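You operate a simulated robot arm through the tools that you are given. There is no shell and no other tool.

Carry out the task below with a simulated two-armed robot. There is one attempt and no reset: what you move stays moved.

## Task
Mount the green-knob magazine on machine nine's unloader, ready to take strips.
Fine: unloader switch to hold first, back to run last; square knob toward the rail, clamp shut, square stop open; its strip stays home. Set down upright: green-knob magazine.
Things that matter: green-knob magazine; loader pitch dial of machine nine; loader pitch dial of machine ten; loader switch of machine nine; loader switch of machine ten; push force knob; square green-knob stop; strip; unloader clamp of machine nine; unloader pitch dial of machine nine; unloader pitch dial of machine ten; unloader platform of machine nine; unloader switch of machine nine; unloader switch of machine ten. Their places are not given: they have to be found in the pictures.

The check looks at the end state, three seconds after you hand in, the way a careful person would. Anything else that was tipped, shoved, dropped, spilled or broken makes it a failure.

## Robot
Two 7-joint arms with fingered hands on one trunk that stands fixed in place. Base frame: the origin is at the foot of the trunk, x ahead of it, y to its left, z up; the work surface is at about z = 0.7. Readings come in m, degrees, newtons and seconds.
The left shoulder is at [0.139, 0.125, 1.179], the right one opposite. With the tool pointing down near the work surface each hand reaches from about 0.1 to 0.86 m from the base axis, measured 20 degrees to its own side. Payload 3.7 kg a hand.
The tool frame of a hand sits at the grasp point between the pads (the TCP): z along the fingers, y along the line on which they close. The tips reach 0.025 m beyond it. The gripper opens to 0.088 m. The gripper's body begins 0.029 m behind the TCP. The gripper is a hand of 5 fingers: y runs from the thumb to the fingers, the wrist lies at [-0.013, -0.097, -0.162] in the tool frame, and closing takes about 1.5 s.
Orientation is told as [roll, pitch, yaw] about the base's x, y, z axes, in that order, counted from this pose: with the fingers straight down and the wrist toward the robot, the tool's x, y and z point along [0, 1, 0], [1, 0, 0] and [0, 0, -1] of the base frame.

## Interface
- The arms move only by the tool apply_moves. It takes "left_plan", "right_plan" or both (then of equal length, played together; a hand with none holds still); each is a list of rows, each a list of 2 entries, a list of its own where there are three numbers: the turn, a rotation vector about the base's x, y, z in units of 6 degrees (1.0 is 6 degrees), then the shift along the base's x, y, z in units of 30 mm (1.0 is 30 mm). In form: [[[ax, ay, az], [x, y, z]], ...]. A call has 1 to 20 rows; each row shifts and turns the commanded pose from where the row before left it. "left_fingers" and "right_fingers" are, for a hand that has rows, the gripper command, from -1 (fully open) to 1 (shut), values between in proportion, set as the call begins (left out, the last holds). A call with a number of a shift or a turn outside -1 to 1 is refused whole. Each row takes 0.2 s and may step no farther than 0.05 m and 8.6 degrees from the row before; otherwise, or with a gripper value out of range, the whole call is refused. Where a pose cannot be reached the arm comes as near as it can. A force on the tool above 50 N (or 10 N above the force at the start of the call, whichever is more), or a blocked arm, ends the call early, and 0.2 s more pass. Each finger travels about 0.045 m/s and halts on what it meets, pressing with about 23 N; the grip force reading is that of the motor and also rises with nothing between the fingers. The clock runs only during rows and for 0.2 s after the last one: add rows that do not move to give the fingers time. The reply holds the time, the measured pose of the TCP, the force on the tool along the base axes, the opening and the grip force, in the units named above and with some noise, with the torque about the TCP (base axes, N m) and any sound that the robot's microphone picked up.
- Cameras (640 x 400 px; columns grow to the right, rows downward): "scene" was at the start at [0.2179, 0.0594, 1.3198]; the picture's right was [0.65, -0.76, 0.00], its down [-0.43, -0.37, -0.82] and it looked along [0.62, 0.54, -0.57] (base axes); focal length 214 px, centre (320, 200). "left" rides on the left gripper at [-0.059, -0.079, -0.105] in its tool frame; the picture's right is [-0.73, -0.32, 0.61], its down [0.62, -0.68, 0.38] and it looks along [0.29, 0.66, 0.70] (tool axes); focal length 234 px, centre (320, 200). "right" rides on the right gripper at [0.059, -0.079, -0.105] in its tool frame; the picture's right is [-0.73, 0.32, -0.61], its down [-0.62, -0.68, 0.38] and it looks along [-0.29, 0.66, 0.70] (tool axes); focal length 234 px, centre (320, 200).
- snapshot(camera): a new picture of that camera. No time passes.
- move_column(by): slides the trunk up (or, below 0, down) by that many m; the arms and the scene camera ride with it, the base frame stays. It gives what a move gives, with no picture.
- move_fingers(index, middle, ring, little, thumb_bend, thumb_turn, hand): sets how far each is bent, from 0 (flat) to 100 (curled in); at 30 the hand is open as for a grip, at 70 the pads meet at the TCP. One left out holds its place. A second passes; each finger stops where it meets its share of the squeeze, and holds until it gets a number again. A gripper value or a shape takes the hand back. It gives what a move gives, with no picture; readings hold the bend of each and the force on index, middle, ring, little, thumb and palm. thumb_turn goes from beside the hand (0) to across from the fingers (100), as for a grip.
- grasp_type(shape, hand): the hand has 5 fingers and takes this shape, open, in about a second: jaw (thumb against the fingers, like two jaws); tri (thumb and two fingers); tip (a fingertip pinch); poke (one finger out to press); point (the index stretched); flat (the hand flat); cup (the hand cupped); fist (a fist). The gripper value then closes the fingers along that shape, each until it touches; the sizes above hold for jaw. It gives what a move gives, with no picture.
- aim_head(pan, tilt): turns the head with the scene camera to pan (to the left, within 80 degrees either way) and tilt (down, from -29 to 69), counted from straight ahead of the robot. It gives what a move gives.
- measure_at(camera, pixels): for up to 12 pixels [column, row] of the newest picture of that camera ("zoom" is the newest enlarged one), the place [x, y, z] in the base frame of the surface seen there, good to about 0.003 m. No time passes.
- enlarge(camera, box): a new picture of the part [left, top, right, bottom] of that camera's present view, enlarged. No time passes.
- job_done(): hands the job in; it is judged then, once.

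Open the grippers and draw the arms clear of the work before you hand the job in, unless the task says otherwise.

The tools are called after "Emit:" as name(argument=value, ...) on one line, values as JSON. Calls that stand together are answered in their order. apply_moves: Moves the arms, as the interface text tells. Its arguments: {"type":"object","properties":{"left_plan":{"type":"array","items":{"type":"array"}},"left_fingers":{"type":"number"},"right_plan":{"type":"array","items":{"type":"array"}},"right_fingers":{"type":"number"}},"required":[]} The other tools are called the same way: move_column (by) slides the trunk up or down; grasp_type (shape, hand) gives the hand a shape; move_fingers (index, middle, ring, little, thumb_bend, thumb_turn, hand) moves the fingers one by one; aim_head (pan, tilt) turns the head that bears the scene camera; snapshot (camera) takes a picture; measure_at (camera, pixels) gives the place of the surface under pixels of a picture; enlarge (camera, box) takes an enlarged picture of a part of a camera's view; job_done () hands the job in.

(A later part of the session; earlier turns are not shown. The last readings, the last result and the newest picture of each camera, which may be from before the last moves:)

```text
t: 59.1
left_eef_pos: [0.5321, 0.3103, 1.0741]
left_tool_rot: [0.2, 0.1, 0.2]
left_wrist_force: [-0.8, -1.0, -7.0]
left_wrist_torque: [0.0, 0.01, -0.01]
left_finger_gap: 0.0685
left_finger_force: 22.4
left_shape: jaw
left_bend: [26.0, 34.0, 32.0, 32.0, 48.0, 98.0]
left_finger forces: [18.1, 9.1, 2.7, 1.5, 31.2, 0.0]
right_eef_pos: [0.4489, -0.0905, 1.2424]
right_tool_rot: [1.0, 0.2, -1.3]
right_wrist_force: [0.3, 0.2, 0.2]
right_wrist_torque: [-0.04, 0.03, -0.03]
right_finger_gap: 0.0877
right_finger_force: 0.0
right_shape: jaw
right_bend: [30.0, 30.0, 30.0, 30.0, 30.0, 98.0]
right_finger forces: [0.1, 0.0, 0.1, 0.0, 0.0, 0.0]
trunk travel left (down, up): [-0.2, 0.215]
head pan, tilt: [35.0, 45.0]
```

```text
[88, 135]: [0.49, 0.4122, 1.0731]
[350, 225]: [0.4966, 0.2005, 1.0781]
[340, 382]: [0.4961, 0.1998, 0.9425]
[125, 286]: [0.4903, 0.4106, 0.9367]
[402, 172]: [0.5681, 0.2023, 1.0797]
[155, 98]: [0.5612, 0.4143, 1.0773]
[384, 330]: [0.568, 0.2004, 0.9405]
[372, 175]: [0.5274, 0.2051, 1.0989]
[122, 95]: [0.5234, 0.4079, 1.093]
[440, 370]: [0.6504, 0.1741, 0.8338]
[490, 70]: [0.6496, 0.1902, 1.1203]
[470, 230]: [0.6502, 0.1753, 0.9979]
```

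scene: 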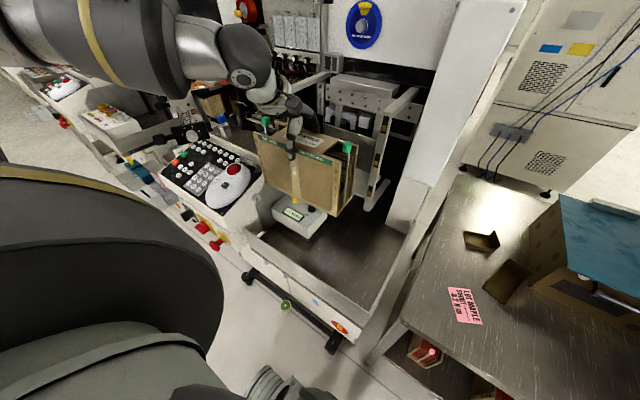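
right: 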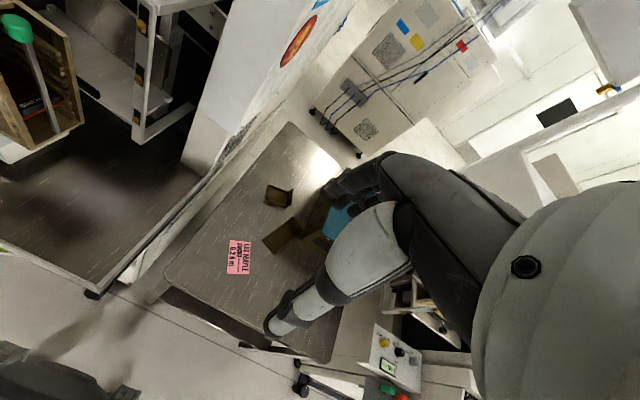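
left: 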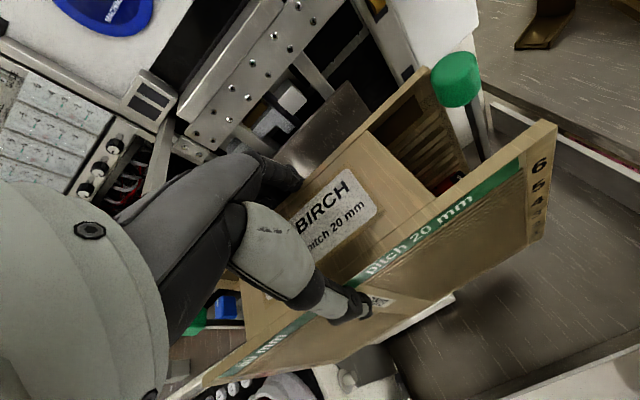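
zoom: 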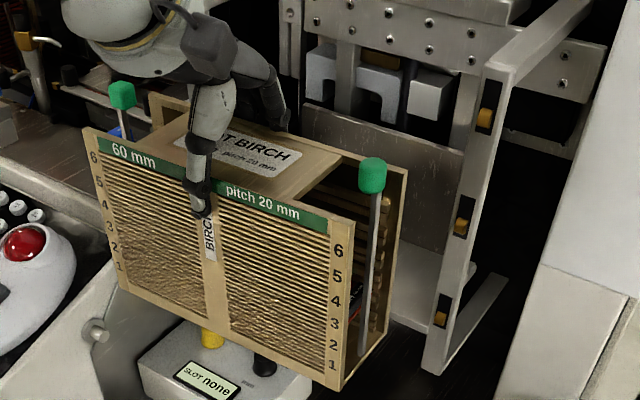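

The magazine is yawed ≈+1.8°, left end ≈1° low, centre y≈0.307. I correct yaw −1.8°, roll +1°, y +4 mm, raise 6 mm and check again before insertion.

Emit:
apply_moves(left_plan=[[[0.1, 0, -0.15], [0, 0.07, 0.1]], [[0.1, 0, -0.15], [0, 0.06, 0.1]], [[0, 0, 0], [0, 0, 0]], [[0, 0, 0], [0, 0, 0]]])

Emit:
enlarge(camera="scene", box=[240, 90, 420, 220])

Emit:
measure_at(camera="zoom", pixels=[[90, 134], [350, 222], [340, 378], [125, 284], [400, 170], [160, 98], [384, 326], [100, 160], [345, 260], [115, 240], [338, 350], [330, 225]])

```text
t: 60.1
left_eef_pos: [0.5317, 0.315, 1.0789]
left_tool_rot: [1.4, 0.1, -1.6]
left_wrist_force: [-0.1, 0.3, -6.2]
left_wrist_torque: [0.03, -0.02, 0.01]
left_finger_gap: 0.0685
left_finger_force: 23.0
left_shape: jaw
left_bend: [26.0, 34.0, 32.0, 32.0, 48.0, 98.0]
left_finger forces: [18.1, 9.1, 2.7, 1.5, 31.0, 0.1]
right_eef_pos: [0.4472, -0.0915, 1.2422]
right_tool_rot: [1.0, 0.3, -1.3]
right_wrist_force: [-0.3, -0.6, -0.1]
right_wrist_torque: [0.01, -0.01, 0.0]
right_finger_gap: 0.0879
right_finger_force: 0.2
right_shape: jaw
right_bend: [30.0, 30.0, 30.0, 30.0, 30.0, 98.0]
right_finger forces: [0.0, 0.1, 0.1, 0.1, 0.0, 0.0]
trunk travel left (down, up): [-0.2, 0.215]
head pan, tilt: [35.0, 45.0]
```

```text
3.08 times, centred on (330, 155) of scene
```

zoom: 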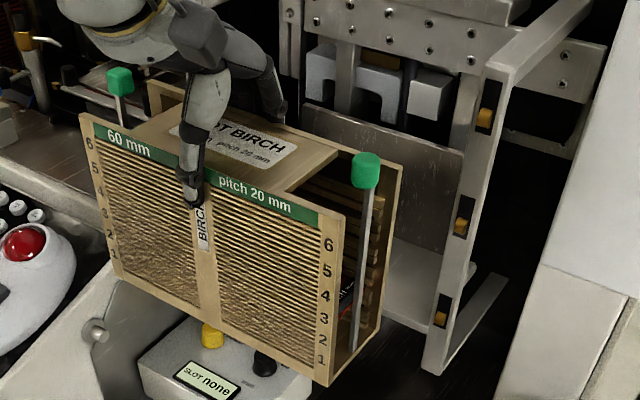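

```text
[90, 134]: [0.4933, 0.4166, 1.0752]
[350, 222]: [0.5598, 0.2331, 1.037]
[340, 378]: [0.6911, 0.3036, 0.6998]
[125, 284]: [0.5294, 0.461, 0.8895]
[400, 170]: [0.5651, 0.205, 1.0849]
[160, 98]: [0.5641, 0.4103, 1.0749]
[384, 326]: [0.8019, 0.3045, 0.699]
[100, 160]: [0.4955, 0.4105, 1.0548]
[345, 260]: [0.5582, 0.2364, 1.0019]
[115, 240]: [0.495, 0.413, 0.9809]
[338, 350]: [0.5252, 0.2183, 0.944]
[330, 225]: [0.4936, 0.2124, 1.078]
```

Yaw now matches. Re-measure the corners at their new pixels.

Emit:
measure_at(camera="zoom", pixels=[[83, 118], [340, 214], [331, 380], [117, 272], [398, 168], [152, 84], [380, 322], [330, 378], [120, 80], [366, 172], [84, 120], [338, 216]])

```text
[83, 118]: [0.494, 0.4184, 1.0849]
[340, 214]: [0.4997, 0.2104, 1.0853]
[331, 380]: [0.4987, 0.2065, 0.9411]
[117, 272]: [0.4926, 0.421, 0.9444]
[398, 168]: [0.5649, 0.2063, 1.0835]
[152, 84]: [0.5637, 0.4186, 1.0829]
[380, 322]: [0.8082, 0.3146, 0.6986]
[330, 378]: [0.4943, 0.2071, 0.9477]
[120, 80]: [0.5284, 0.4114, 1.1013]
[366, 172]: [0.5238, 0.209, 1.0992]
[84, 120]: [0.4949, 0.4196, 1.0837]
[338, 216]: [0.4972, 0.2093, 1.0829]
```

Level and square now; centre y≈0.313. I move forward 0.165 m with a 2 mm right shift, in two calls.

Emit:
apply_moves(left_plan=[[[0, 0, 0], [0.3, -0.03, 0]], [[0, 0, 0], [0.5, -0.03, 0]], [[0, 0, 0], [0.5, 0, 0]], [[0, 0, 0], [0.5, 0, 0]], [[0, 0, 0], [0.5, 0, 0]], [[0, 0, 0], [0.4, 0, 0]], [[0, 0, 0], [0, 0, 0]]])

Emit:
snapshot(camera="scene")

Emit:
enlarge(camera="scene", box=[250, 60, 430, 200])

Emit:
enlarge(camera="right", box=[0, 0, 220, 160])

```text
t: 61.8
left_eef_pos: [0.6106, 0.3121, 1.0794]
left_tool_rot: [1.2, 0.3, -1.8]
left_wrist_force: [0.7, 0.1, -5.5]
left_wrist_torque: [0.04, -0.01, 0.0]
left_finger_gap: 0.0687
left_finger_force: 23.3
left_shape: jaw
left_bend: [26.0, 34.0, 32.0, 32.0, 48.0, 97.0]
left_finger forces: [18.0, 9.0, 2.5, 1.6, 31.0, 0.0]
right_eef_pos: [0.4477, -0.0911, 1.2433]
right_tool_rot: [1.0, 0.2, -1.3]
right_wrist_force: [0.4, 0.3, 0.0]
right_wrist_torque: [0.0, -0.01, 0.03]
right_finger_gap: 0.088
right_finger_force: 0.0
right_shape: jaw
right_bend: [30.0, 30.0, 30.0, 30.0, 30.0, 98.0]
right_finger forces: [0.0, 0.0, 0.0, 0.0, 0.1, 0.0]
trunk travel left (down, up): [-0.2, 0.215]
head pan, tilt: [35.0, 45.0]
```

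```text
taken
```

scene: 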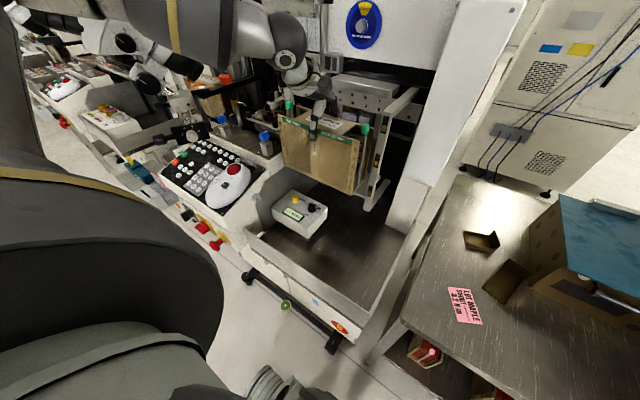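

```text
2.86 times, centred on (340, 130) of scene
```

zoom: 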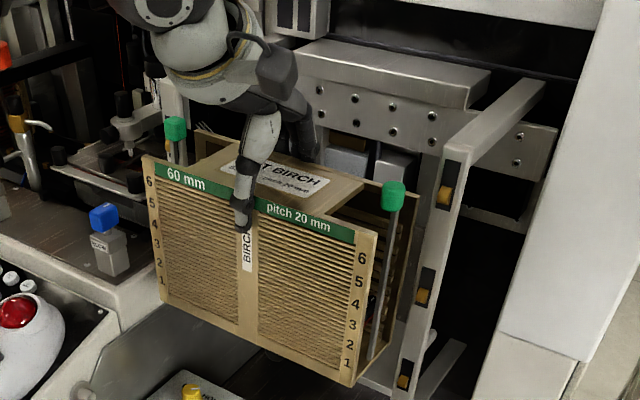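

```text
2.50 times, centred on (110, 80) of right
```

zoom: 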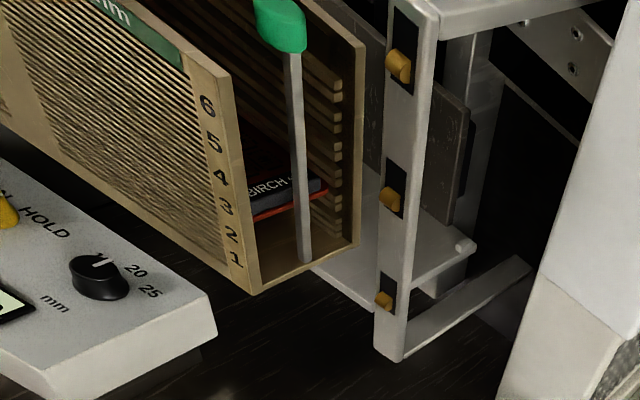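

Clearance to the right post is ~13 mm. Continue forward to x≈0.698.

Emit:
apply_moves(left_plan=[[[0, 0, 0], [0.4, 0, 0]], [[0, 0, 0], [0.5, 0, 0]], [[0, 0, 0], [0.5, 0, 0]], [[0, 0, 0], [0.5, 0, 0]], [[0, 0, 0], [0.5, 0, 0]], [[0, 0, 0], [0.45, 0, 0]], [[0, 0, 0], [0, 0, 0]], [[0, 0, 0], [0, 0, 0]]])

Emit:
enlarge(camera="scene", box=[250, 60, 430, 200])

Emit:
enlarge(camera="right", box=[0, 0, 220, 160])

Emit:
snapshot(camera="left")

```text
t: 63.5
left_eef_pos: [0.6982, 0.312, 1.0799]
left_tool_rot: [1.5, 0.1, -1.9]
left_wrist_force: [-0.5, 0.3, -6.5]
left_wrist_torque: [0.01, -0.04, 0.02]
left_finger_gap: 0.0686
left_finger_force: 23.0
left_shape: jaw
left_bend: [26.0, 35.0, 32.0, 32.0, 48.0, 97.0]
left_finger forces: [18.0, 9.3, 2.6, 1.5, 31.0, 0.0]
right_eef_pos: [0.4484, -0.0902, 1.242]
right_tool_rot: [0.9, 0.3, -1.3]
right_wrist_force: [-0.4, 0.0, -0.5]
right_wrist_torque: [0.01, -0.02, 0.01]
right_finger_gap: 0.0875
right_finger_force: 0.0
right_shape: jaw
right_bend: [30.0, 30.0, 30.0, 30.0, 30.0, 98.0]
right_finger forces: [0.0, 0.1, 0.0, 0.1, 0.0, 0.0]
trunk travel left (down, up): [-0.2, 0.215]
head pan, tilt: [35.0, 45.0]
```

```text
2.86 times, centred on (340, 130) of scene
```

zoom: 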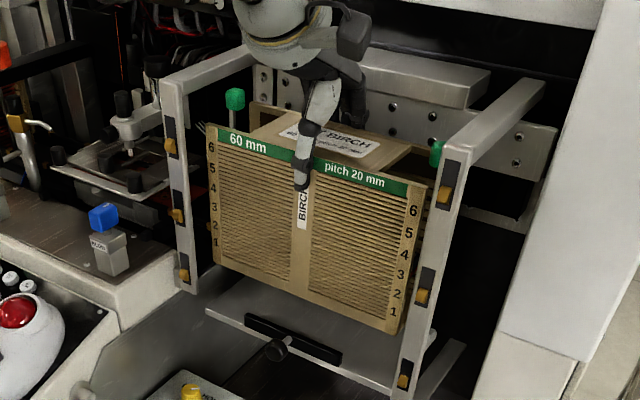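

```text
2.50 times, centred on (110, 80) of right
```

zoom: 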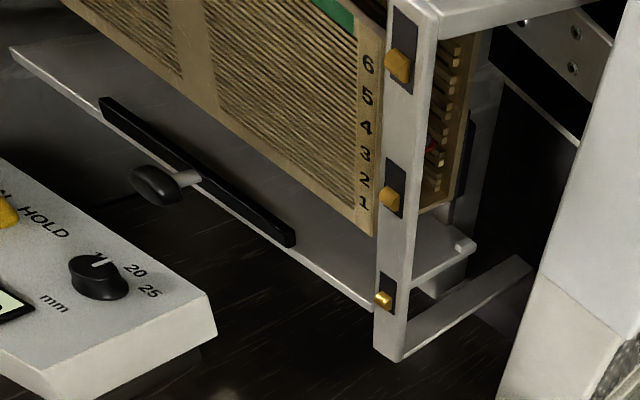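

```text
taken
```

left: 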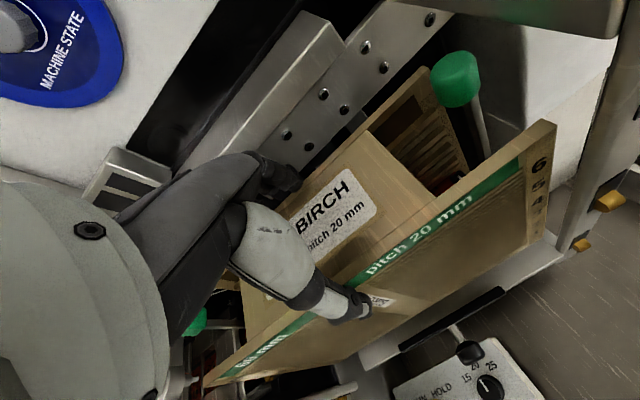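

Inside the frame, no contact. Measure the near face relative to the clamp bar before lowering.

Emit:
enlarge(camera="scene", box=[290, 90, 400, 200])

Emit:
measure_at(camera="zoom", pixels=[[85, 170], [90, 180], [330, 258], [335, 265], [200, 290], [250, 307], [150, 265], [355, 100], [100, 60], [340, 300], [205, 335], [60, 255]])

```text
3.64 times, centred on (345, 145) of scene
```

zoom: 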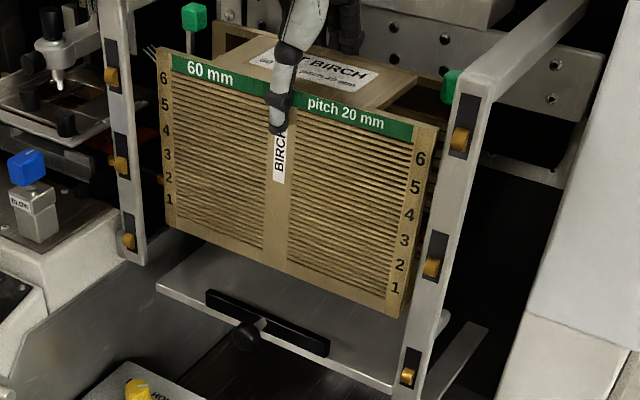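

```text
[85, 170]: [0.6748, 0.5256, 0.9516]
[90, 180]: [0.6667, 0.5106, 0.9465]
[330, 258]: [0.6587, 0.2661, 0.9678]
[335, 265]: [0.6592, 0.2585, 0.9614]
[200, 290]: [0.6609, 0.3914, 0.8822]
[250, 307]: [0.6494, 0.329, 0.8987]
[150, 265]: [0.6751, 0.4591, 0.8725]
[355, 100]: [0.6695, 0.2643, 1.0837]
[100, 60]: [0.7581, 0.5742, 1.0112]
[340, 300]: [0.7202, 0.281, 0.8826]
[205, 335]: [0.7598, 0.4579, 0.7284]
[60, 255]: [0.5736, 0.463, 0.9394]
```

Near face at x≈0.659 (bar back ≈0.652): OK. Check the y extents and level.

Emit:
measure_at(camera="zoom", pixels=[[162, 60], [170, 215], [432, 130], [403, 310], [168, 218], [400, 312], [430, 135], [160, 55], [215, 291], [325, 340], [320, 352], [210, 297]])

```text
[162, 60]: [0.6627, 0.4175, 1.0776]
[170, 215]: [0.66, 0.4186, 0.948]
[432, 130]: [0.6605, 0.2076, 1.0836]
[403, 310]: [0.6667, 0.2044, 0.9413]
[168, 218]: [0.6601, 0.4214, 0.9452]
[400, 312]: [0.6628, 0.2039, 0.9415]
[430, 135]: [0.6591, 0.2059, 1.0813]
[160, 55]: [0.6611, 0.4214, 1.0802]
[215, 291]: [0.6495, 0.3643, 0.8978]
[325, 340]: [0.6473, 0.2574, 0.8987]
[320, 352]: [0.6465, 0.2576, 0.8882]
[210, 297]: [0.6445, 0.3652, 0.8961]
```

Centre y≈0.3127; shift 2 mm right and lower 48 mm first.

Emit:
apply_moves(left_plan=[[[0, 0, 0], [0, -0.07, -0.3]], [[0, 0, 0], [0, 0, -0.45]], [[0, 0, 0], [0, 0, -0.45]], [[0, 0, 0], [0, 0, -0.3]], [[0, 0, 0], [0, 0, -0.1]], [[0, 0, 0], [0, 0, 0]]])

Emit:
enlarge(camera="scene", box=[290, 90, 400, 200])

Emit:
measure_at(camera="zoom", pixels=[[165, 80], [175, 260], [430, 160], [400, 345], [200, 270], [330, 310], [190, 295], [350, 365]])

```text
t: 65.0
left_eef_pos: [0.6977, 0.3098, 1.0312]
left_tool_rot: [1.3, 0.2, -1.7]
left_wrist_force: [0.7, 0.0, -6.6]
left_wrist_torque: [-0.01, -0.02, -0.01]
left_finger_gap: 0.0685
left_finger_force: 23.3
left_shape: jaw
left_bend: [26.0, 35.0, 32.0, 32.0, 48.0, 97.0]
left_finger forces: [17.9, 9.2, 2.6, 1.4, 31.0, 0.0]
right_eef_pos: [0.4475, -0.0903, 1.2426]
right_tool_rot: [1.0, 0.3, -1.2]
right_wrist_force: [-0.6, 0.3, 0.3]
right_wrist_torque: [0.03, -0.01, -0.02]
right_finger_gap: 0.0878
right_finger_force: 0.0
right_shape: jaw
right_bend: [30.0, 30.0, 30.0, 30.0, 30.0, 98.0]
right_finger forces: [0.1, 0.0, 0.0, 0.0, 0.0, 0.0]
trunk travel left (down, up): [-0.2, 0.215]
head pan, tilt: [35.0, 45.0]
```

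```text
3.64 times, centred on (345, 145) of scene
```

zoom: 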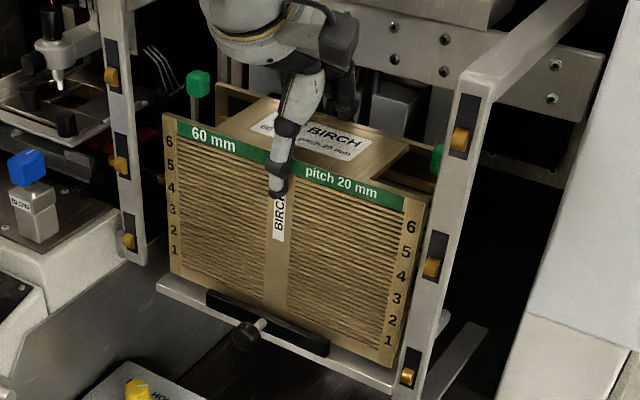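

```text
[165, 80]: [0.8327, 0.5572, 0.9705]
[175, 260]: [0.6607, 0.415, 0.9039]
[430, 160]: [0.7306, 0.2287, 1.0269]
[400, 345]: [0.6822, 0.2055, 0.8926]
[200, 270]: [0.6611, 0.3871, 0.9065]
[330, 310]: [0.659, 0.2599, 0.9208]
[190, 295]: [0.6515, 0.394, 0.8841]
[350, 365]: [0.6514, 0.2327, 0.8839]
```

Near face at x≈0.660, just behind the bar. Lower the last millimetres slowly until contact shows on the force reading.

Emit:
apply_moves(left_plan=[[[0, 0, 0], [0, 0, -0.1]], [[0, 0, 0], [0, 0, -0.1]], [[0, 0, 0], [0, 0, 0]]])

Emit:
apply_moves(left_plan=[[[0, 0, 0], [0, 0, -0.07]], [[0, 0, 0], [0, 0, 0]]])

```text
t: 65.8
left_eef_pos: [0.6982, 0.3113, 1.0249]
left_tool_rot: [1.5, 0.2, -1.7]
left_wrist_force: [-1.0, 0.8, -6.1]
left_wrist_torque: [0.01, 0.01, 0.02]
left_finger_gap: 0.0686
left_finger_force: 22.9
left_shape: jaw
left_bend: [26.0, 35.0, 32.0, 32.0, 48.0, 97.0]
left_finger forces: [17.9, 9.2, 2.6, 1.4, 31.0, 0.1]
right_eef_pos: [0.4469, -0.0908, 1.2421]
right_tool_rot: [0.9, 0.3, -1.2]
right_wrist_force: [0.2, 0.5, -0.4]
right_wrist_torque: [0.04, -0.02, 0.04]
right_finger_gap: 0.0879
right_finger_force: 0.0
right_shape: jaw
right_bend: [30.0, 30.0, 30.0, 30.0, 30.0, 98.0]
right_finger forces: [0.0, 0.0, 0.0, 0.1, 0.0, 0.0]
trunk travel left (down, up): [-0.2, 0.215]
head pan, tilt: [35.0, 45.0]
```

```text
t: 66.3
left_eef_pos: [0.6974, 0.3101, 1.0235]
left_tool_rot: [1.4, 0.1, -1.8]
left_wrist_force: [0.6, 1.2, -3.6]
left_wrist_torque: [-0.03, -0.08, 0.0]
left_finger_gap: 0.0687
left_finger_force: 22.9
left_shape: jaw
left_bend: [26.0, 34.0, 32.0, 32.0, 48.0, 97.0]
left_finger forces: [18.1, 9.3, 2.7, 1.4, 31.2, 0.0]
right_eef_pos: [0.4474, -0.0918, 1.2435]
right_tool_rot: [1.0, 0.2, -1.3]
right_wrist_force: [0.3, -0.3, -0.4]
right_wrist_torque: [0.01, -0.01, -0.03]
right_finger_gap: 0.0876
right_finger_force: 0.0
right_shape: jaw
right_bend: [30.0, 30.0, 30.0, 30.0, 30.0, 98.0]
right_finger forces: [0.0, 0.0, 0.1, 0.0, 0.0, 0.1]
trunk travel left (down, up): [-0.2, 0.215]
head pan, tilt: [35.0, 45.0]
```

Contact begins (−3.6 N). Lower 2 mm more so that it rests fully.

Emit:
apply_moves(left_plan=[[[0, 0, 0], [0, 0, -0.06]], [[0, 0, 0], [0, 0, 0]]])

Emit:
enlarge(camera="scene", box=[290, 90, 400, 200])

Emit:
enlarge(camera="right", box=[0, 0, 220, 160])

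```text
t: 67.0
left_eef_pos: [0.697, 0.3096, 1.0229]
left_tool_rot: [1.3, 0.0, -1.7]
left_wrist_force: [-2.0, 1.0, 1.3]
left_wrist_torque: [-0.01, -0.03, 0.0]
left_finger_gap: 0.0686
left_finger_force: 23.9
left_shape: jaw
left_bend: [26.0, 35.0, 32.0, 32.0, 48.0, 97.0]
left_finger forces: [17.7, 9.0, 2.6, 1.5, 32.0, 0.0]
right_eef_pos: [0.4462, -0.0921, 1.2431]
right_tool_rot: [0.9, 0.2, -1.3]
right_wrist_force: [0.2, 1.2, -0.7]
right_wrist_torque: [0.02, -0.03, 0.0]
right_finger_gap: 0.088
right_finger_force: 0.1
right_shape: jaw
right_bend: [30.0, 30.0, 30.0, 30.0, 30.0, 98.0]
right_finger forces: [0.0, 0.0, 0.1, 0.0, 0.0, 0.0]
trunk travel left (down, up): [-0.2, 0.215]
head pan, tilt: [35.0, 45.0]
```

```text
3.64 times, centred on (345, 145) of scene
```

zoom: 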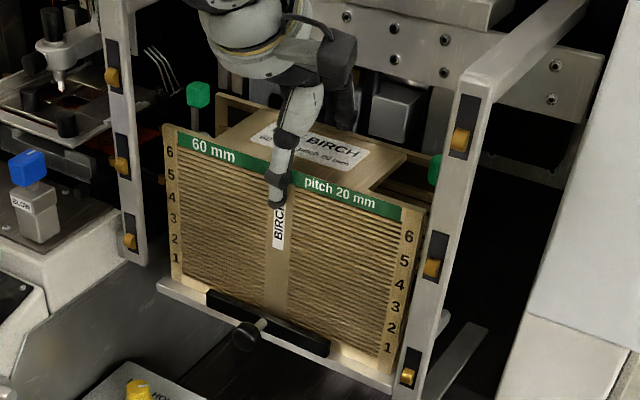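

```text
2.50 times, centred on (110, 80) of right
```

zoom: 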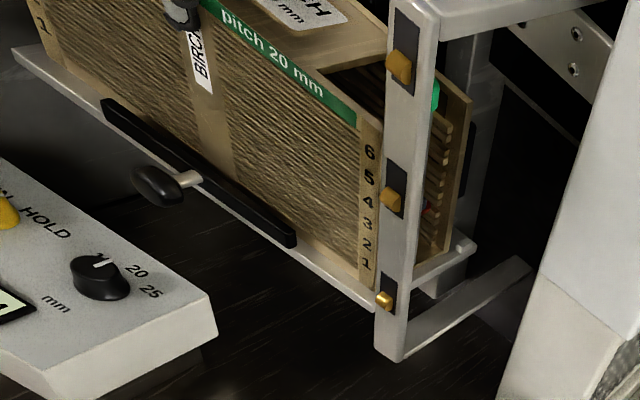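

Resting on the platform. Open the hand slowly.

Emit:
apply_moves(left_plan=[[[0, 0, 0], [0, 0, 0]], [[0, 0, 0], [0, 0, 0]], [[0, 0, 0], [0, 0, 0]], [[0, 0, 0], [0, 0, 0]]], left_fingers=-1)

Emit:
snapshot(camera="left")

Emit:
enlarge(camera="scene", box=[290, 90, 400, 200])

```text
t: 68.0
left_eef_pos: [0.6967, 0.3095, 1.0238]
left_tool_rot: [1.4, 0.1, -1.8]
left_wrist_force: [1.9, 1.5, 6.0]
left_wrist_torque: [-0.02, -0.08, 0.06]
left_finger_gap: 0.088
left_finger_force: 0.0
left_shape: jaw
left_bend: [28.0, 30.0, 30.0, 30.0, 28.0, 97.0]
left_finger forces: [4.5, 0.0, 0.0, 0.0, 2.4, 0.0]
right_eef_pos: [0.4474, -0.0901, 1.242]
right_tool_rot: [1.0, 0.2, -1.4]
right_wrist_force: [0.4, 0.5, -0.7]
right_wrist_torque: [0.0, 0.01, 0.01]
right_finger_gap: 0.0877
right_finger_force: 0.2
right_shape: jaw
right_bend: [30.0, 30.0, 30.0, 30.0, 30.0, 98.0]
right_finger forces: [0.1, 0.1, 0.0, 0.0, 0.0, 0.1]
trunk travel left (down, up): [-0.2, 0.215]
head pan, tilt: [35.0, 45.0]
```

```text
taken
```

left: 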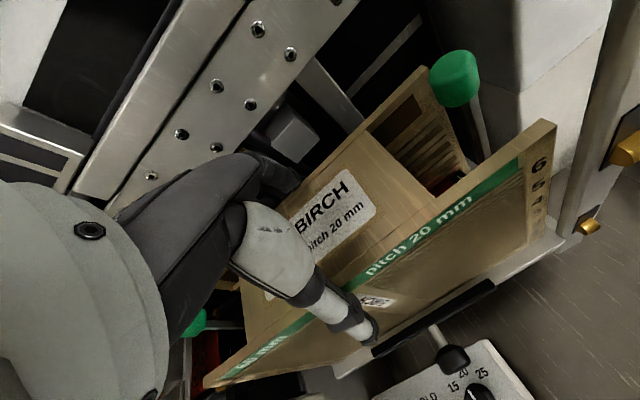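

```text
3.64 times, centred on (345, 145) of scene
```

zoom: 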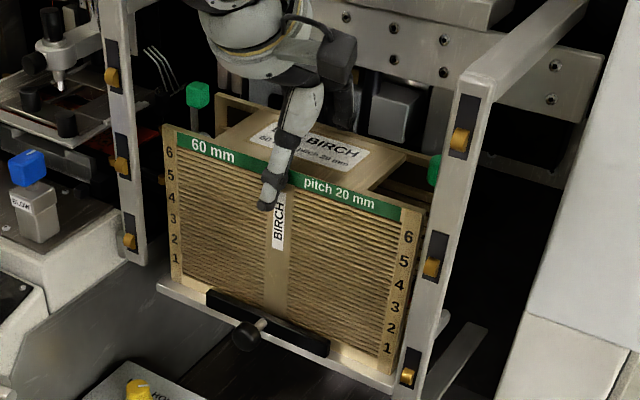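

Open. Raise the hand straight up slowly and back out of the frame.

Emit:
apply_moves(left_plan=[[[0, 0, 0], [0, 0, 0.2]], [[0, 0, 0], [0, 0, 0.3]], [[0, 0, 0], [0, 0, 0.3]], [[0, 0, 0], [0, 0, 0.4]], [[0, 0, 0], [0, 0, 0.4]], [[0, 0, 0], [0, 0, 0.4]], [[0, 0, 0], [0, 0, 0]]])

Emit:
enlarge(camera="scene", box=[290, 90, 400, 200])

```text
t: 69.5
left_eef_pos: [0.6981, 0.3103, 1.0808]
left_tool_rot: [1.4, 0.3, -1.6]
left_wrist_force: [-0.2, -0.2, 0.0]
left_wrist_torque: [-0.01, 0.01, -0.02]
left_finger_gap: 0.0878
left_finger_force: 0.2
left_shape: jaw
left_bend: [30.0, 30.0, 30.0, 30.0, 30.0, 97.0]
left_finger forces: [0.0, 0.1, 0.1, 0.1, 0.2, 0.1]
right_eef_pos: [0.4469, -0.0916, 1.2422]
right_tool_rot: [0.9, 0.3, -1.4]
right_wrist_force: [-0.6, 0.1, -0.4]
right_wrist_torque: [0.0, -0.04, -0.01]
right_finger_gap: 0.088
right_finger_force: 0.0
right_shape: jaw
right_bend: [30.0, 30.0, 30.0, 30.0, 30.0, 98.0]
right_finger forces: [0.0, 0.0, 0.0, 0.1, 0.1, 0.0]
trunk travel left (down, up): [-0.2, 0.215]
head pan, tilt: [35.0, 45.0]
```

```text
3.64 times, centred on (345, 145) of scene
```

zoom: 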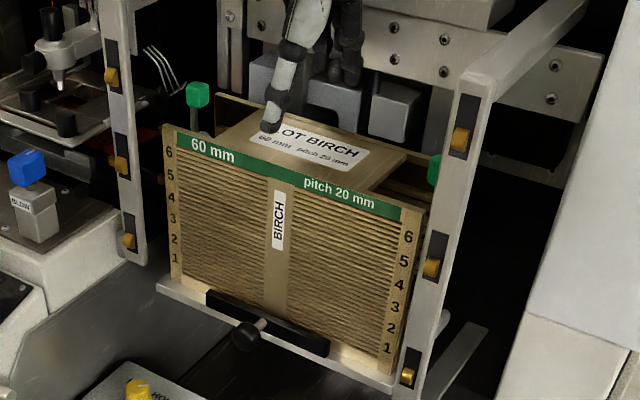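

Magazine stands free. Raise a bit more and withdraw backwards.

Emit:
apply_moves(left_plan=[[[0, 0, 0], [-0.1, 0, 0.5]], [[0, 0, 0], [-0.6, 0, 0.5]], [[0, 0, 0], [-0.8, 0, 0.3]], [[0, 0, 0], [-0.8, 0, 0]], [[0, 0, 0], [-0.8, 0, 0]], [[0, 0, 0], [-0.8, 0, 0]], [[0, 0, 0], [-0.8, 0, 0]], [[0, 0, 0], [-0.8, 0, 0]], [[0, 0, 0], [0, 0, 0]]])

Emit:
snapshot(camera="left")

Emit:
snapshot(camera="scene")

```text
t: 71.5
left_eef_pos: [0.5325, 0.3102, 1.1203]
left_tool_rot: [1.4, 0.2, -1.7]
left_wrist_force: [-0.2, -0.2, -0.6]
left_wrist_torque: [-0.01, 0.0, 0.02]
left_finger_gap: 0.0878
left_finger_force: 0.1
left_shape: jaw
left_bend: [30.0, 30.0, 30.0, 30.0, 30.0, 97.0]
left_finger forces: [0.0, 0.0, 0.0, 0.1, 0.0, 0.0]
right_eef_pos: [0.4473, -0.0917, 1.2426]
right_tool_rot: [0.9, 0.4, -1.4]
right_wrist_force: [-0.7, 0.4, 0.1]
right_wrist_torque: [0.01, 0.0, 0.03]
right_finger_gap: 0.088
right_finger_force: 0.0
right_shape: jaw
right_bend: [30.0, 30.0, 30.0, 30.0, 30.0, 98.0]
right_finger forces: [0.1, 0.0, 0.0, 0.0, 0.0, 0.1]
trunk travel left (down, up): [-0.2, 0.215]
head pan, tilt: [35.0, 45.0]
```

```text
taken
```

left: 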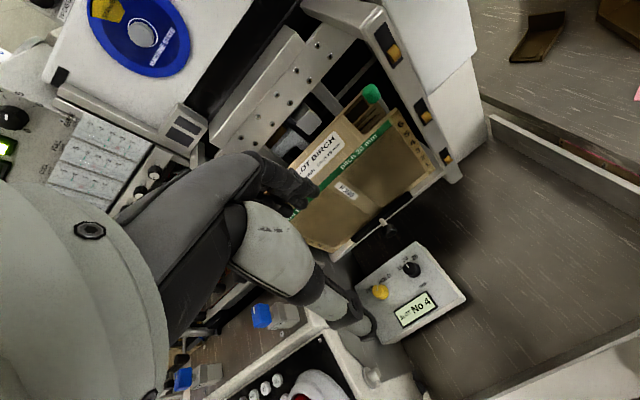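

```text
taken
```

scene: 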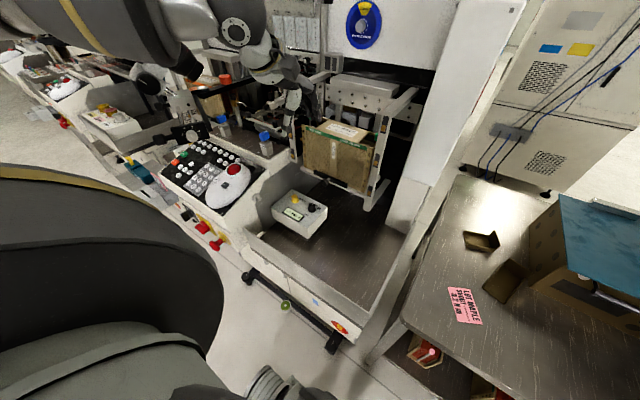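

The display now reads "SLOT No 4", so the magazine is sensed. Next I make a fist with the left hand to push the clamp knob in; look at its geometry first.

Emit:
grasp_type(shape="fist", hand="left")

Emit:
snapshot(camera="left")

Emit:
enlarge(camera="scene", box=[250, 50, 400, 210])

```text
t: 72.5
left_eef_pos: [0.5317, 0.3114, 1.1207]
left_tool_rot: [1.3, 0.1, -1.8]
left_wrist_force: [0.0, 0.2, 1.0]
left_wrist_torque: [0.01, 0.02, 0.0]
left_finger_gap: 0.0
left_finger_force: 0.0
left_shape: fist
left_bend: [100.0, 100.0, 100.0, 100.0, 86.0, 85.0]
left_finger forces: [0.0, 0.1, 0.0, 0.0, 0.1, 0.1]
right_eef_pos: [0.4472, -0.0917, 1.2419]
right_tool_rot: [1.0, 0.3, -1.3]
right_wrist_force: [0.4, 0.6, 1.0]
right_wrist_torque: [0.01, 0.0, 0.0]
right_finger_gap: 0.0876
right_finger_force: 0.1
right_shape: jaw
right_bend: [30.0, 30.0, 30.0, 30.0, 30.0, 98.0]
right_finger forces: [0.0, 0.0, 0.1, 0.0, 0.1, 0.1]
trunk travel left (down, up): [-0.2, 0.215]
head pan, tilt: [35.0, 45.0]
```

```text
taken
```

left: 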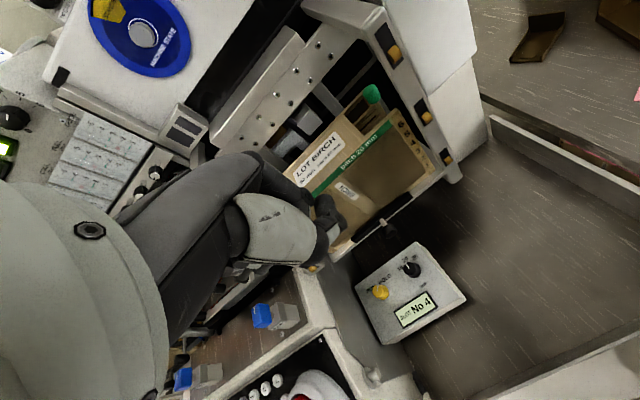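

```text
2.50 times, centred on (325, 130) of scene
```

zoom: 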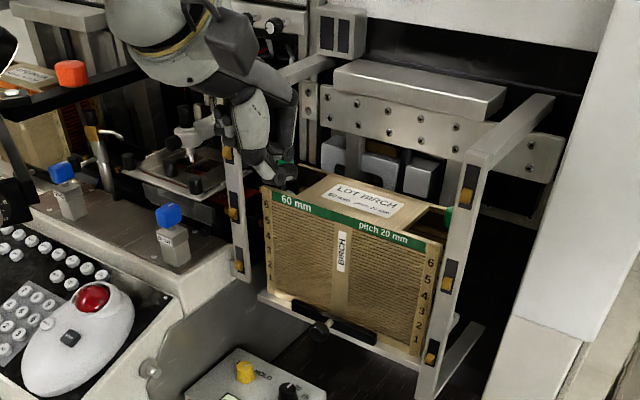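

Measure the fist's forward/lower surfaces in the left view.

Emit:
enlarge(camera="left", box=[220, 130, 380, 290])

Emit:
measure_at(camera="zoom", pixels=[[250, 65], [200, 60], [270, 110], [290, 140], [255, 100], [300, 165], [310, 190], [330, 200], [230, 80], [290, 95], [265, 75], [295, 115]])

```text
2.50 times, centred on (300, 210) of left
```

zoom: 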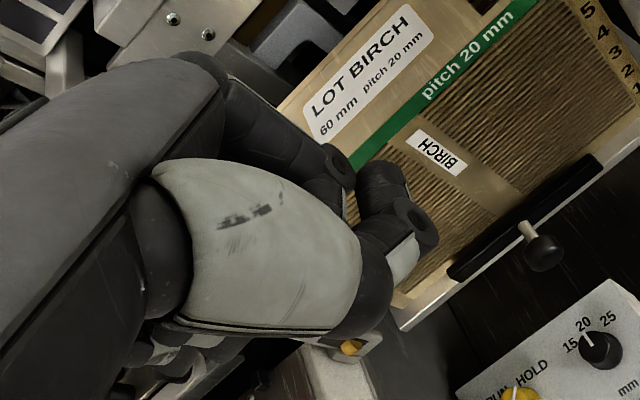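

```text
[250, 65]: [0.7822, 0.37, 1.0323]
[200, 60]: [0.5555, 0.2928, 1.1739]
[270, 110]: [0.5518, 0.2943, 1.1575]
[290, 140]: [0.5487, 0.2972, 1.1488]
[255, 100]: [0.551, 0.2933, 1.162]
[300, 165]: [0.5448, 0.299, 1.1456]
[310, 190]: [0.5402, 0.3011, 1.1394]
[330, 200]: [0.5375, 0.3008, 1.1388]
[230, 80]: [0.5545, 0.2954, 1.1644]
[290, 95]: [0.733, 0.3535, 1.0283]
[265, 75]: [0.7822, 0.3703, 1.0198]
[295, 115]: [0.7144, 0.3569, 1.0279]
```

Measure the index knuckle and the thumb end of the fist.

Emit:
measure_at(camera="zoom", pixels=[[335, 155], [345, 172], [320, 145], [380, 170], [400, 180], [410, 215], [425, 235], [400, 265], [360, 230], [300, 120], [280, 108], [345, 160]])

```text
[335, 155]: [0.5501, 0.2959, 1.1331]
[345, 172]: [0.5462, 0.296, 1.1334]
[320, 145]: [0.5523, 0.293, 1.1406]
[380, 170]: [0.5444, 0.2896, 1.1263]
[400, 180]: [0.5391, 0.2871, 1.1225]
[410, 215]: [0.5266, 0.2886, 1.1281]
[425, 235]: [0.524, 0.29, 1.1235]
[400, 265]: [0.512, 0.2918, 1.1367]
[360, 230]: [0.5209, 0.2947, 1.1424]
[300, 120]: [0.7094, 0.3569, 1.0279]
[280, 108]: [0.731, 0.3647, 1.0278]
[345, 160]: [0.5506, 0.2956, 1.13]
```

The fist's front is ≈25 mm ahead of the TCP, z +10…+60 mm. Lower to z≈0.875 in front of the clamp knob (0.6135, 0.308, 0.9035).

Emit:
apply_moves(left_plan=[[[-0.1, 0, 0.1], [0, -0.03, -0.6]], [[-0.1, 0, 0.1], [0, -0.03, -0.8]], [[0, 0, 0.1], [0, -0.03, -0.9]], [[0, 0, 0], [0, 0, -0.9]], [[0, 0, 0], [0, 0, -0.9]], [[0, 0, 0], [0, 0, -0.9]], [[0, 0, 0], [0, 0, -0.9]], [[0, 0, 0], [0, 0, -0.9]], [[0, 0, 0], [0, 0, -0.8]], [[0, 0, 0], [0, 0, -0.5]], [[0, 0, 0], [0, 0, 0]]])

Emit:
snapshot(camera="left")

Emit:
enlarge(camera="scene", box=[250, 90, 400, 230])

```text
t: 74.8
left_eef_pos: [0.533, 0.3078, 0.8783]
left_tool_rot: [0.3, 0.1, 0.1]
left_wrist_force: [-0.5, -0.6, -0.5]
left_wrist_torque: [-0.02, 0.0, -0.04]
left_finger_gap: 0.0
left_finger_force: 0.1
left_shape: fist
left_bend: [100.0, 100.0, 100.0, 100.0, 86.0, 85.0]
left_finger forces: [0.1, 0.1, 0.1, 0.0, 0.0, 0.0]
right_eef_pos: [0.4462, -0.0907, 1.2416]
right_tool_rot: [1.0, 0.1, -1.3]
right_wrist_force: [0.4, -0.3, 0.0]
right_wrist_torque: [0.05, 0.01, -0.01]
right_finger_gap: 0.0878
right_finger_force: 0.0
right_shape: jaw
right_bend: [30.0, 30.0, 30.0, 30.0, 30.0, 98.0]
right_finger forces: [0.0, 0.1, 0.1, 0.0, 0.1, 0.0]
trunk travel left (down, up): [-0.2, 0.215]
head pan, tilt: [35.0, 45.0]
```

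```text
taken
```

left: 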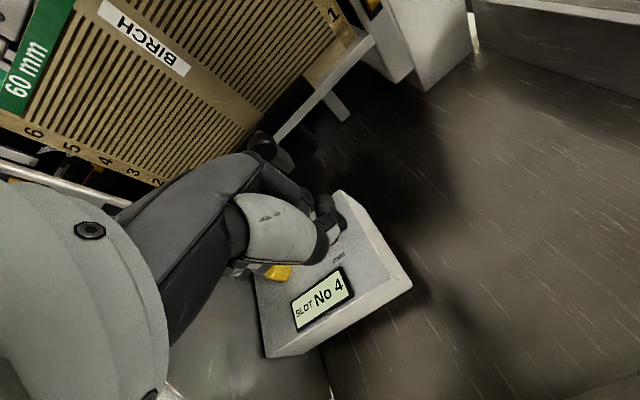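

```text
2.86 times, centred on (325, 160) of scene
```

zoom: 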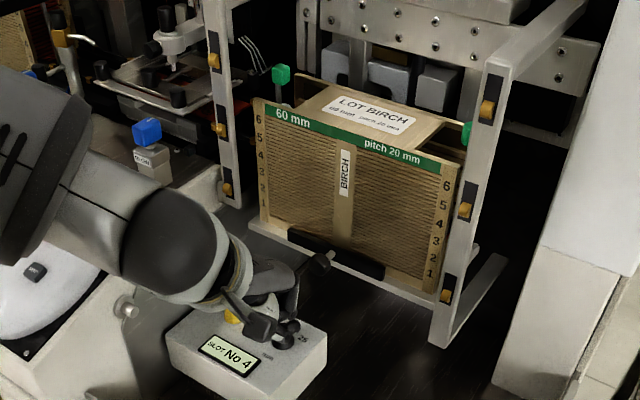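

Now advance toward the clamp knob in small steps watching the x force.

Emit:
apply_moves(left_plan=[[[0, 0, 0], [0.3, 0, 0]], [[0, 0, 0], [0.4, 0, 0]], [[0, 0, 0], [0.4, 0, 0]], [[0, 0, 0], [0.3, 0, 0]], [[0, 0, 0], [0.2, 0, 0]], [[0, 0, 0], [0, 0, 0]]])

Emit:
enlarge(camera="left", box=[200, 80, 400, 280])

Emit:
enlarge(camera="scene", box=[290, 130, 390, 220])

```text
t: 76.2
left_eef_pos: [0.5803, 0.3072, 0.8779]
left_tool_rot: [0.3, 0.2, 0.0]
left_wrist_force: [0.1, 0.8, -0.1]
left_wrist_torque: [0.0, -0.03, -0.01]
left_finger_gap: 0.0
left_finger_force: 0.0
left_shape: fist
left_bend: [100.0, 100.0, 100.0, 100.0, 86.0, 85.0]
left_finger forces: [0.0, 0.1, 0.0, 0.0, 0.1, 0.1]
right_eef_pos: [0.4475, -0.0914, 1.2423]
right_tool_rot: [1.0, 0.3, -1.3]
right_wrist_force: [0.1, -0.7, 0.6]
right_wrist_torque: [0.01, -0.02, 0.0]
right_finger_gap: 0.0878
right_finger_force: 0.1
right_shape: jaw
right_bend: [30.0, 30.0, 30.0, 30.0, 30.0, 98.0]
right_finger forces: [0.0, 0.0, 0.0, 0.0, 0.1, 0.0]
trunk travel left (down, up): [-0.2, 0.215]
head pan, tilt: [35.0, 45.0]
```

```text
2.00 times, centred on (300, 180) of left
```

zoom: 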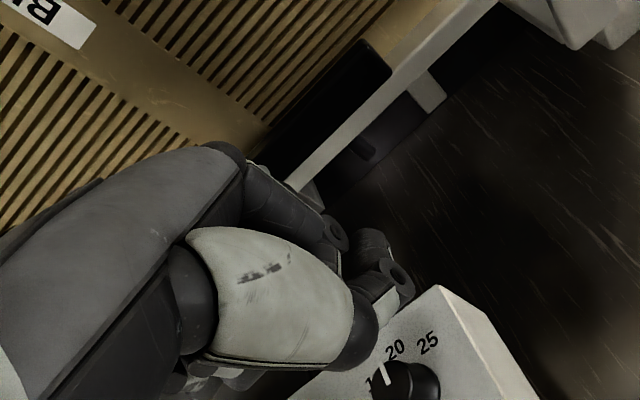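

```text
4.44 times, centred on (340, 175) of scene
```

zoom: 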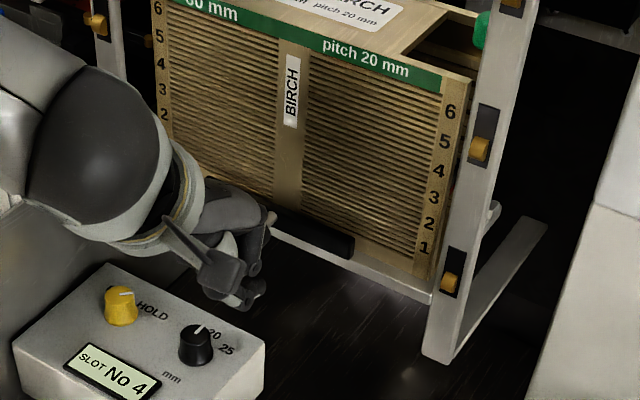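

Continue forward in 4 mm steps; expect contact near TCP x≈0.588.

Emit:
apply_moves(left_plan=[[[0, 0, 0], [0.15, 0, 0]], [[0, 0, 0], [0.15, 0, 0]], [[0, 0, 0], [0.15, 0, 0]], [[0, 0, 0], [0, 0, 0]]])

Emit:
enlarge(camera="scene", box=[290, 130, 390, 220])

```text
t: 77.2
left_eef_pos: [0.5932, 0.3076, 0.8783]
left_tool_rot: [0.2, 0.1, 0.1]
left_wrist_force: [-6.1, 1.0, 1.0]
left_wrist_torque: [-0.05, -0.14, 0.05]
left_finger_gap: 0.0
left_finger_force: 0.1
left_shape: fist
left_bend: [100.0, 100.0, 100.0, 100.0, 86.0, 85.0]
left_finger forces: [0.1, 5.9, 0.0, 0.0, 0.0, 0.0]
right_eef_pos: [0.4468, -0.0908, 1.2429]
right_tool_rot: [0.9, 0.2, -1.3]
right_wrist_force: [-0.5, 1.0, 0.1]
right_wrist_torque: [0.0, -0.02, -0.05]
right_finger_gap: 0.0877
right_finger_force: 0.0
right_shape: jaw
right_bend: [30.0, 30.0, 30.0, 30.0, 30.0, 98.0]
right_finger forces: [0.0, 0.0, 0.0, 0.0, 0.1, 0.1]
trunk travel left (down, up): [-0.2, 0.215]
head pan, tilt: [35.0, 45.0]
```

```text
4.44 times, centred on (340, 175) of scene
```

zoom: 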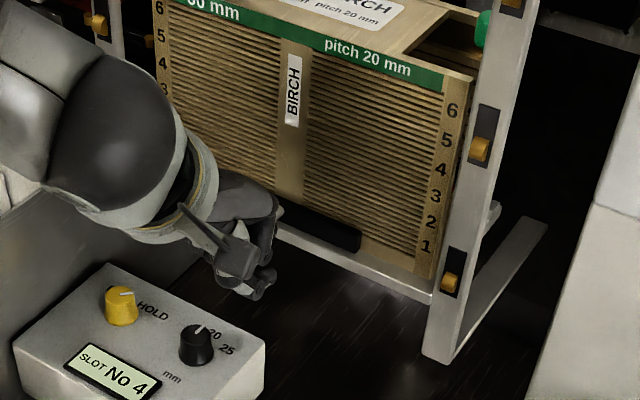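

Contact made (6 N on the middle finger) and the bar starts to move. Keep pushing.

Emit:
apply_moves(left_plan=[[[0, 0, 0], [0.12, 0, 0]], [[0, 0, 0], [0.12, 0, 0]], [[0, 0, 0], [0.12, 0, 0]], [[0, 0, 0], [0, 0, 0]]])

Emit:
enlarge(camera="scene", box=[290, 130, 390, 220])

```text
t: 78.2
left_eef_pos: [0.6053, 0.309, 0.8786]
left_tool_rot: [0.2, 0.0, 0.0]
left_wrist_force: [-4.6, 0.2, 0.9]
left_wrist_torque: [0.01, -0.13, 0.03]
left_finger_gap: 0.0
left_finger_force: 0.0
left_shape: fist
left_bend: [100.0, 100.0, 100.0, 100.0, 86.0, 85.0]
left_finger forces: [0.0, 4.5, 0.1, 0.0, 0.0, 0.0]
right_eef_pos: [0.4462, -0.0918, 1.2425]
right_tool_rot: [1.0, 0.2, -1.3]
right_wrist_force: [0.5, -0.4, -1.0]
right_wrist_torque: [-0.01, -0.02, 0.01]
right_finger_gap: 0.0876
right_finger_force: 0.1
right_shape: jaw
right_bend: [30.0, 30.0, 30.0, 30.0, 30.0, 98.0]
right_finger forces: [0.0, 0.0, 0.1, 0.1, 0.1, 0.0]
trunk travel left (down, up): [-0.2, 0.215]
head pan, tilt: [35.0, 45.0]
```

```text
4.44 times, centred on (340, 175) of scene
```

zoom: 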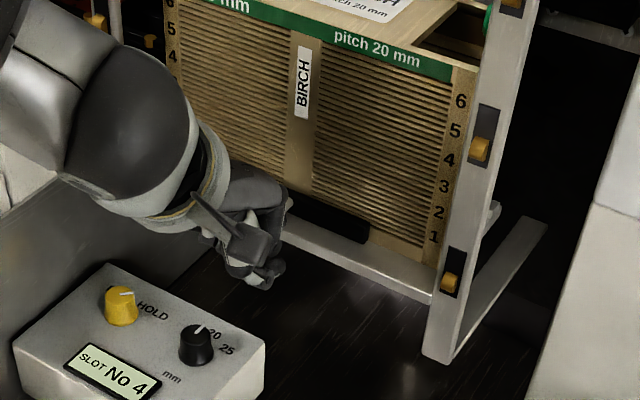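

The bar is now sliding the magazine toward the back plate (4.6 N). Continue in 3 mm steps until force rises.

Emit:
apply_moves(left_plan=[[[0, 0, 0], [0.1, 0, 0]], [[0, 0, 0], [0.1, 0, 0]], [[0, 0, 0], [0, 0, 0]]])

Emit:
apply_moves(left_plan=[[[0, 0, 0], [0.1, 0, 0]], [[0, 0, 0], [0, 0, 0]]])

Emit:
enlarge(camera="scene", box=[280, 80, 400, 200])

```text
t: 79.0
left_eef_pos: [0.61, 0.3081, 0.8789]
left_tool_rot: [0.2, 0.2, 0.1]
left_wrist_force: [-6.5, -0.2, 0.6]
left_wrist_torque: [0.01, -0.19, 0.11]
left_finger_gap: 0.0
left_finger_force: 0.0
left_shape: fist
left_bend: [100.0, 100.0, 100.0, 100.0, 86.0, 85.0]
left_finger forces: [0.0, 6.8, 0.1, 0.1, 0.0, 0.0]
right_eef_pos: [0.4461, -0.0906, 1.243]
right_tool_rot: [1.0, 0.2, -1.4]
right_wrist_force: [0.4, -0.1, -0.1]
right_wrist_torque: [0.0, -0.04, 0.02]
right_finger_gap: 0.088
right_finger_force: 0.0
right_shape: jaw
right_bend: [30.0, 30.0, 30.0, 30.0, 30.0, 98.0]
right_finger forces: [0.0, 0.1, 0.0, 0.1, 0.1, 0.1]
trunk travel left (down, up): [-0.2, 0.215]
head pan, tilt: [35.0, 45.0]
```

```text
t: 79.7
left_eef_pos: [0.6114, 0.3072, 0.8793]
left_tool_rot: [0.2, 0.0, 0.1]
left_wrist_force: [-12.5, 0.3, 1.4]
left_wrist_torque: [-0.02, -0.39, 0.14]
left_finger_gap: 0.0
left_finger_force: 0.0
left_shape: fist
left_bend: [100.0, 100.0, 100.0, 100.0, 86.0, 85.0]
left_finger forces: [0.1, 12.8, 0.0, 0.0, 0.0, 0.0]
right_eef_pos: [0.4444, -0.0915, 1.2431]
right_tool_rot: [1.1, 0.1, -1.4]
right_wrist_force: [-0.3, 0.3, 0.2]
right_wrist_torque: [-0.01, 0.04, 0.0]
right_finger_gap: 0.0875
right_finger_force: 0.1
right_shape: jaw
right_bend: [30.0, 30.0, 30.0, 30.0, 30.0, 98.0]
right_finger forces: [0.0, 0.0, 0.1, 0.0, 0.0, 0.0]
trunk travel left (down, up): [-0.2, 0.215]
head pan, tilt: [35.0, 45.0]
```

```text
3.33 times, centred on (340, 140) of scene
```

zoom: 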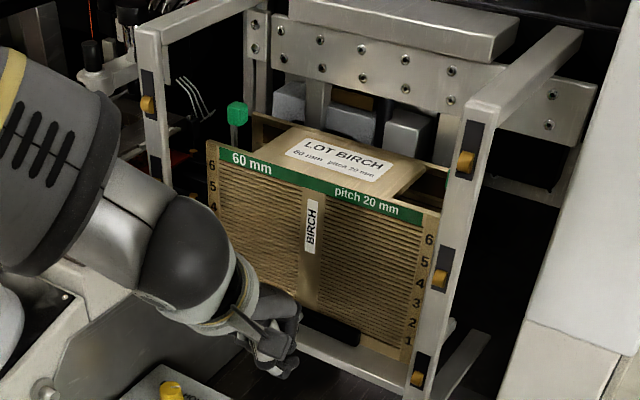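

Force is rising (12.5 N). Measure the magazine's near/far faces to see whether it has reached the back plate (near face should be ≈0.677).

Emit:
measure_at(camera="zoom", pixels=[[215, 160], [212, 150], [435, 225], [430, 260], [408, 350], [225, 230], [405, 340], [440, 178], [250, 118], [330, 325], [237, 113], [340, 335]])

Emit:
enlarge(camera="right", box=[0, 0, 220, 160])

```text
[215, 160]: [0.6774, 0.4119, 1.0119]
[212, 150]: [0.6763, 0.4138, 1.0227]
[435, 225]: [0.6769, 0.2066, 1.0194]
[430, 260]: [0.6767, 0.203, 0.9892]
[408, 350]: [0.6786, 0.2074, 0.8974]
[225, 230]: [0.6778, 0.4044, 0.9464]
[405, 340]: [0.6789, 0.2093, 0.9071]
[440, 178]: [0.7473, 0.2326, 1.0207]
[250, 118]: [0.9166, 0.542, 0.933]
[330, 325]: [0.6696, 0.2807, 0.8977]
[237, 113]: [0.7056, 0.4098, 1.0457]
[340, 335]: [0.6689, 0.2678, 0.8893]
```

```text
2.50 times, centred on (110, 80) of right
```

zoom: 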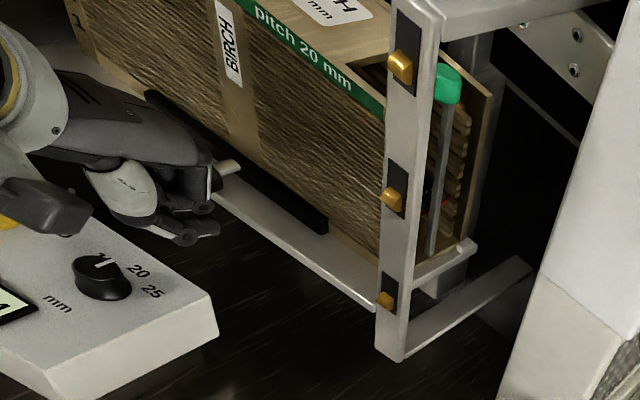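

Magazine is flush with the back plate (near face 0.677 at both ends) and the bar is on it. I press a little harder to seat the clamp.

Emit:
apply_moves(left_plan=[[[0, 0, 0], [0.08, 0, 0]], [[0, 0, 0], [0.06, 0, 0]], [[0, 0, 0], [0, 0, 0]]])

```text
t: 80.5
left_eef_pos: [0.6119, 0.3075, 0.879]
left_tool_rot: [0.2, 0.1, 0.2]
left_wrist_force: [-31.4, 1.3, 2.6]
left_wrist_torque: [-0.05, -0.86, 0.14]
left_finger_gap: 0.0805
left_finger_force: 0.0
left_shape: fist
left_bend: [100.0, 100.0, 100.0, 100.0, 86.0, 85.0]
left_finger forces: [7.9, 23.8, 0.1, 0.0, 0.0, 0.0]
right_eef_pos: [0.4425, -0.0903, 1.2428]
right_tool_rot: [1.1, 0.0, -1.3]
right_wrist_force: [0.5, 0.1, -0.4]
right_wrist_torque: [0.03, -0.05, -0.02]
right_finger_gap: 0.0879
right_finger_force: 0.1
right_shape: jaw
right_bend: [30.0, 30.0, 30.0, 30.0, 30.0, 98.0]
right_finger forces: [0.0, 0.1, 0.0, 0.0, 0.1, 0.0]
trunk travel left (down, up): [-0.2, 0.215]
head pan, tilt: [35.0, 45.0]
```

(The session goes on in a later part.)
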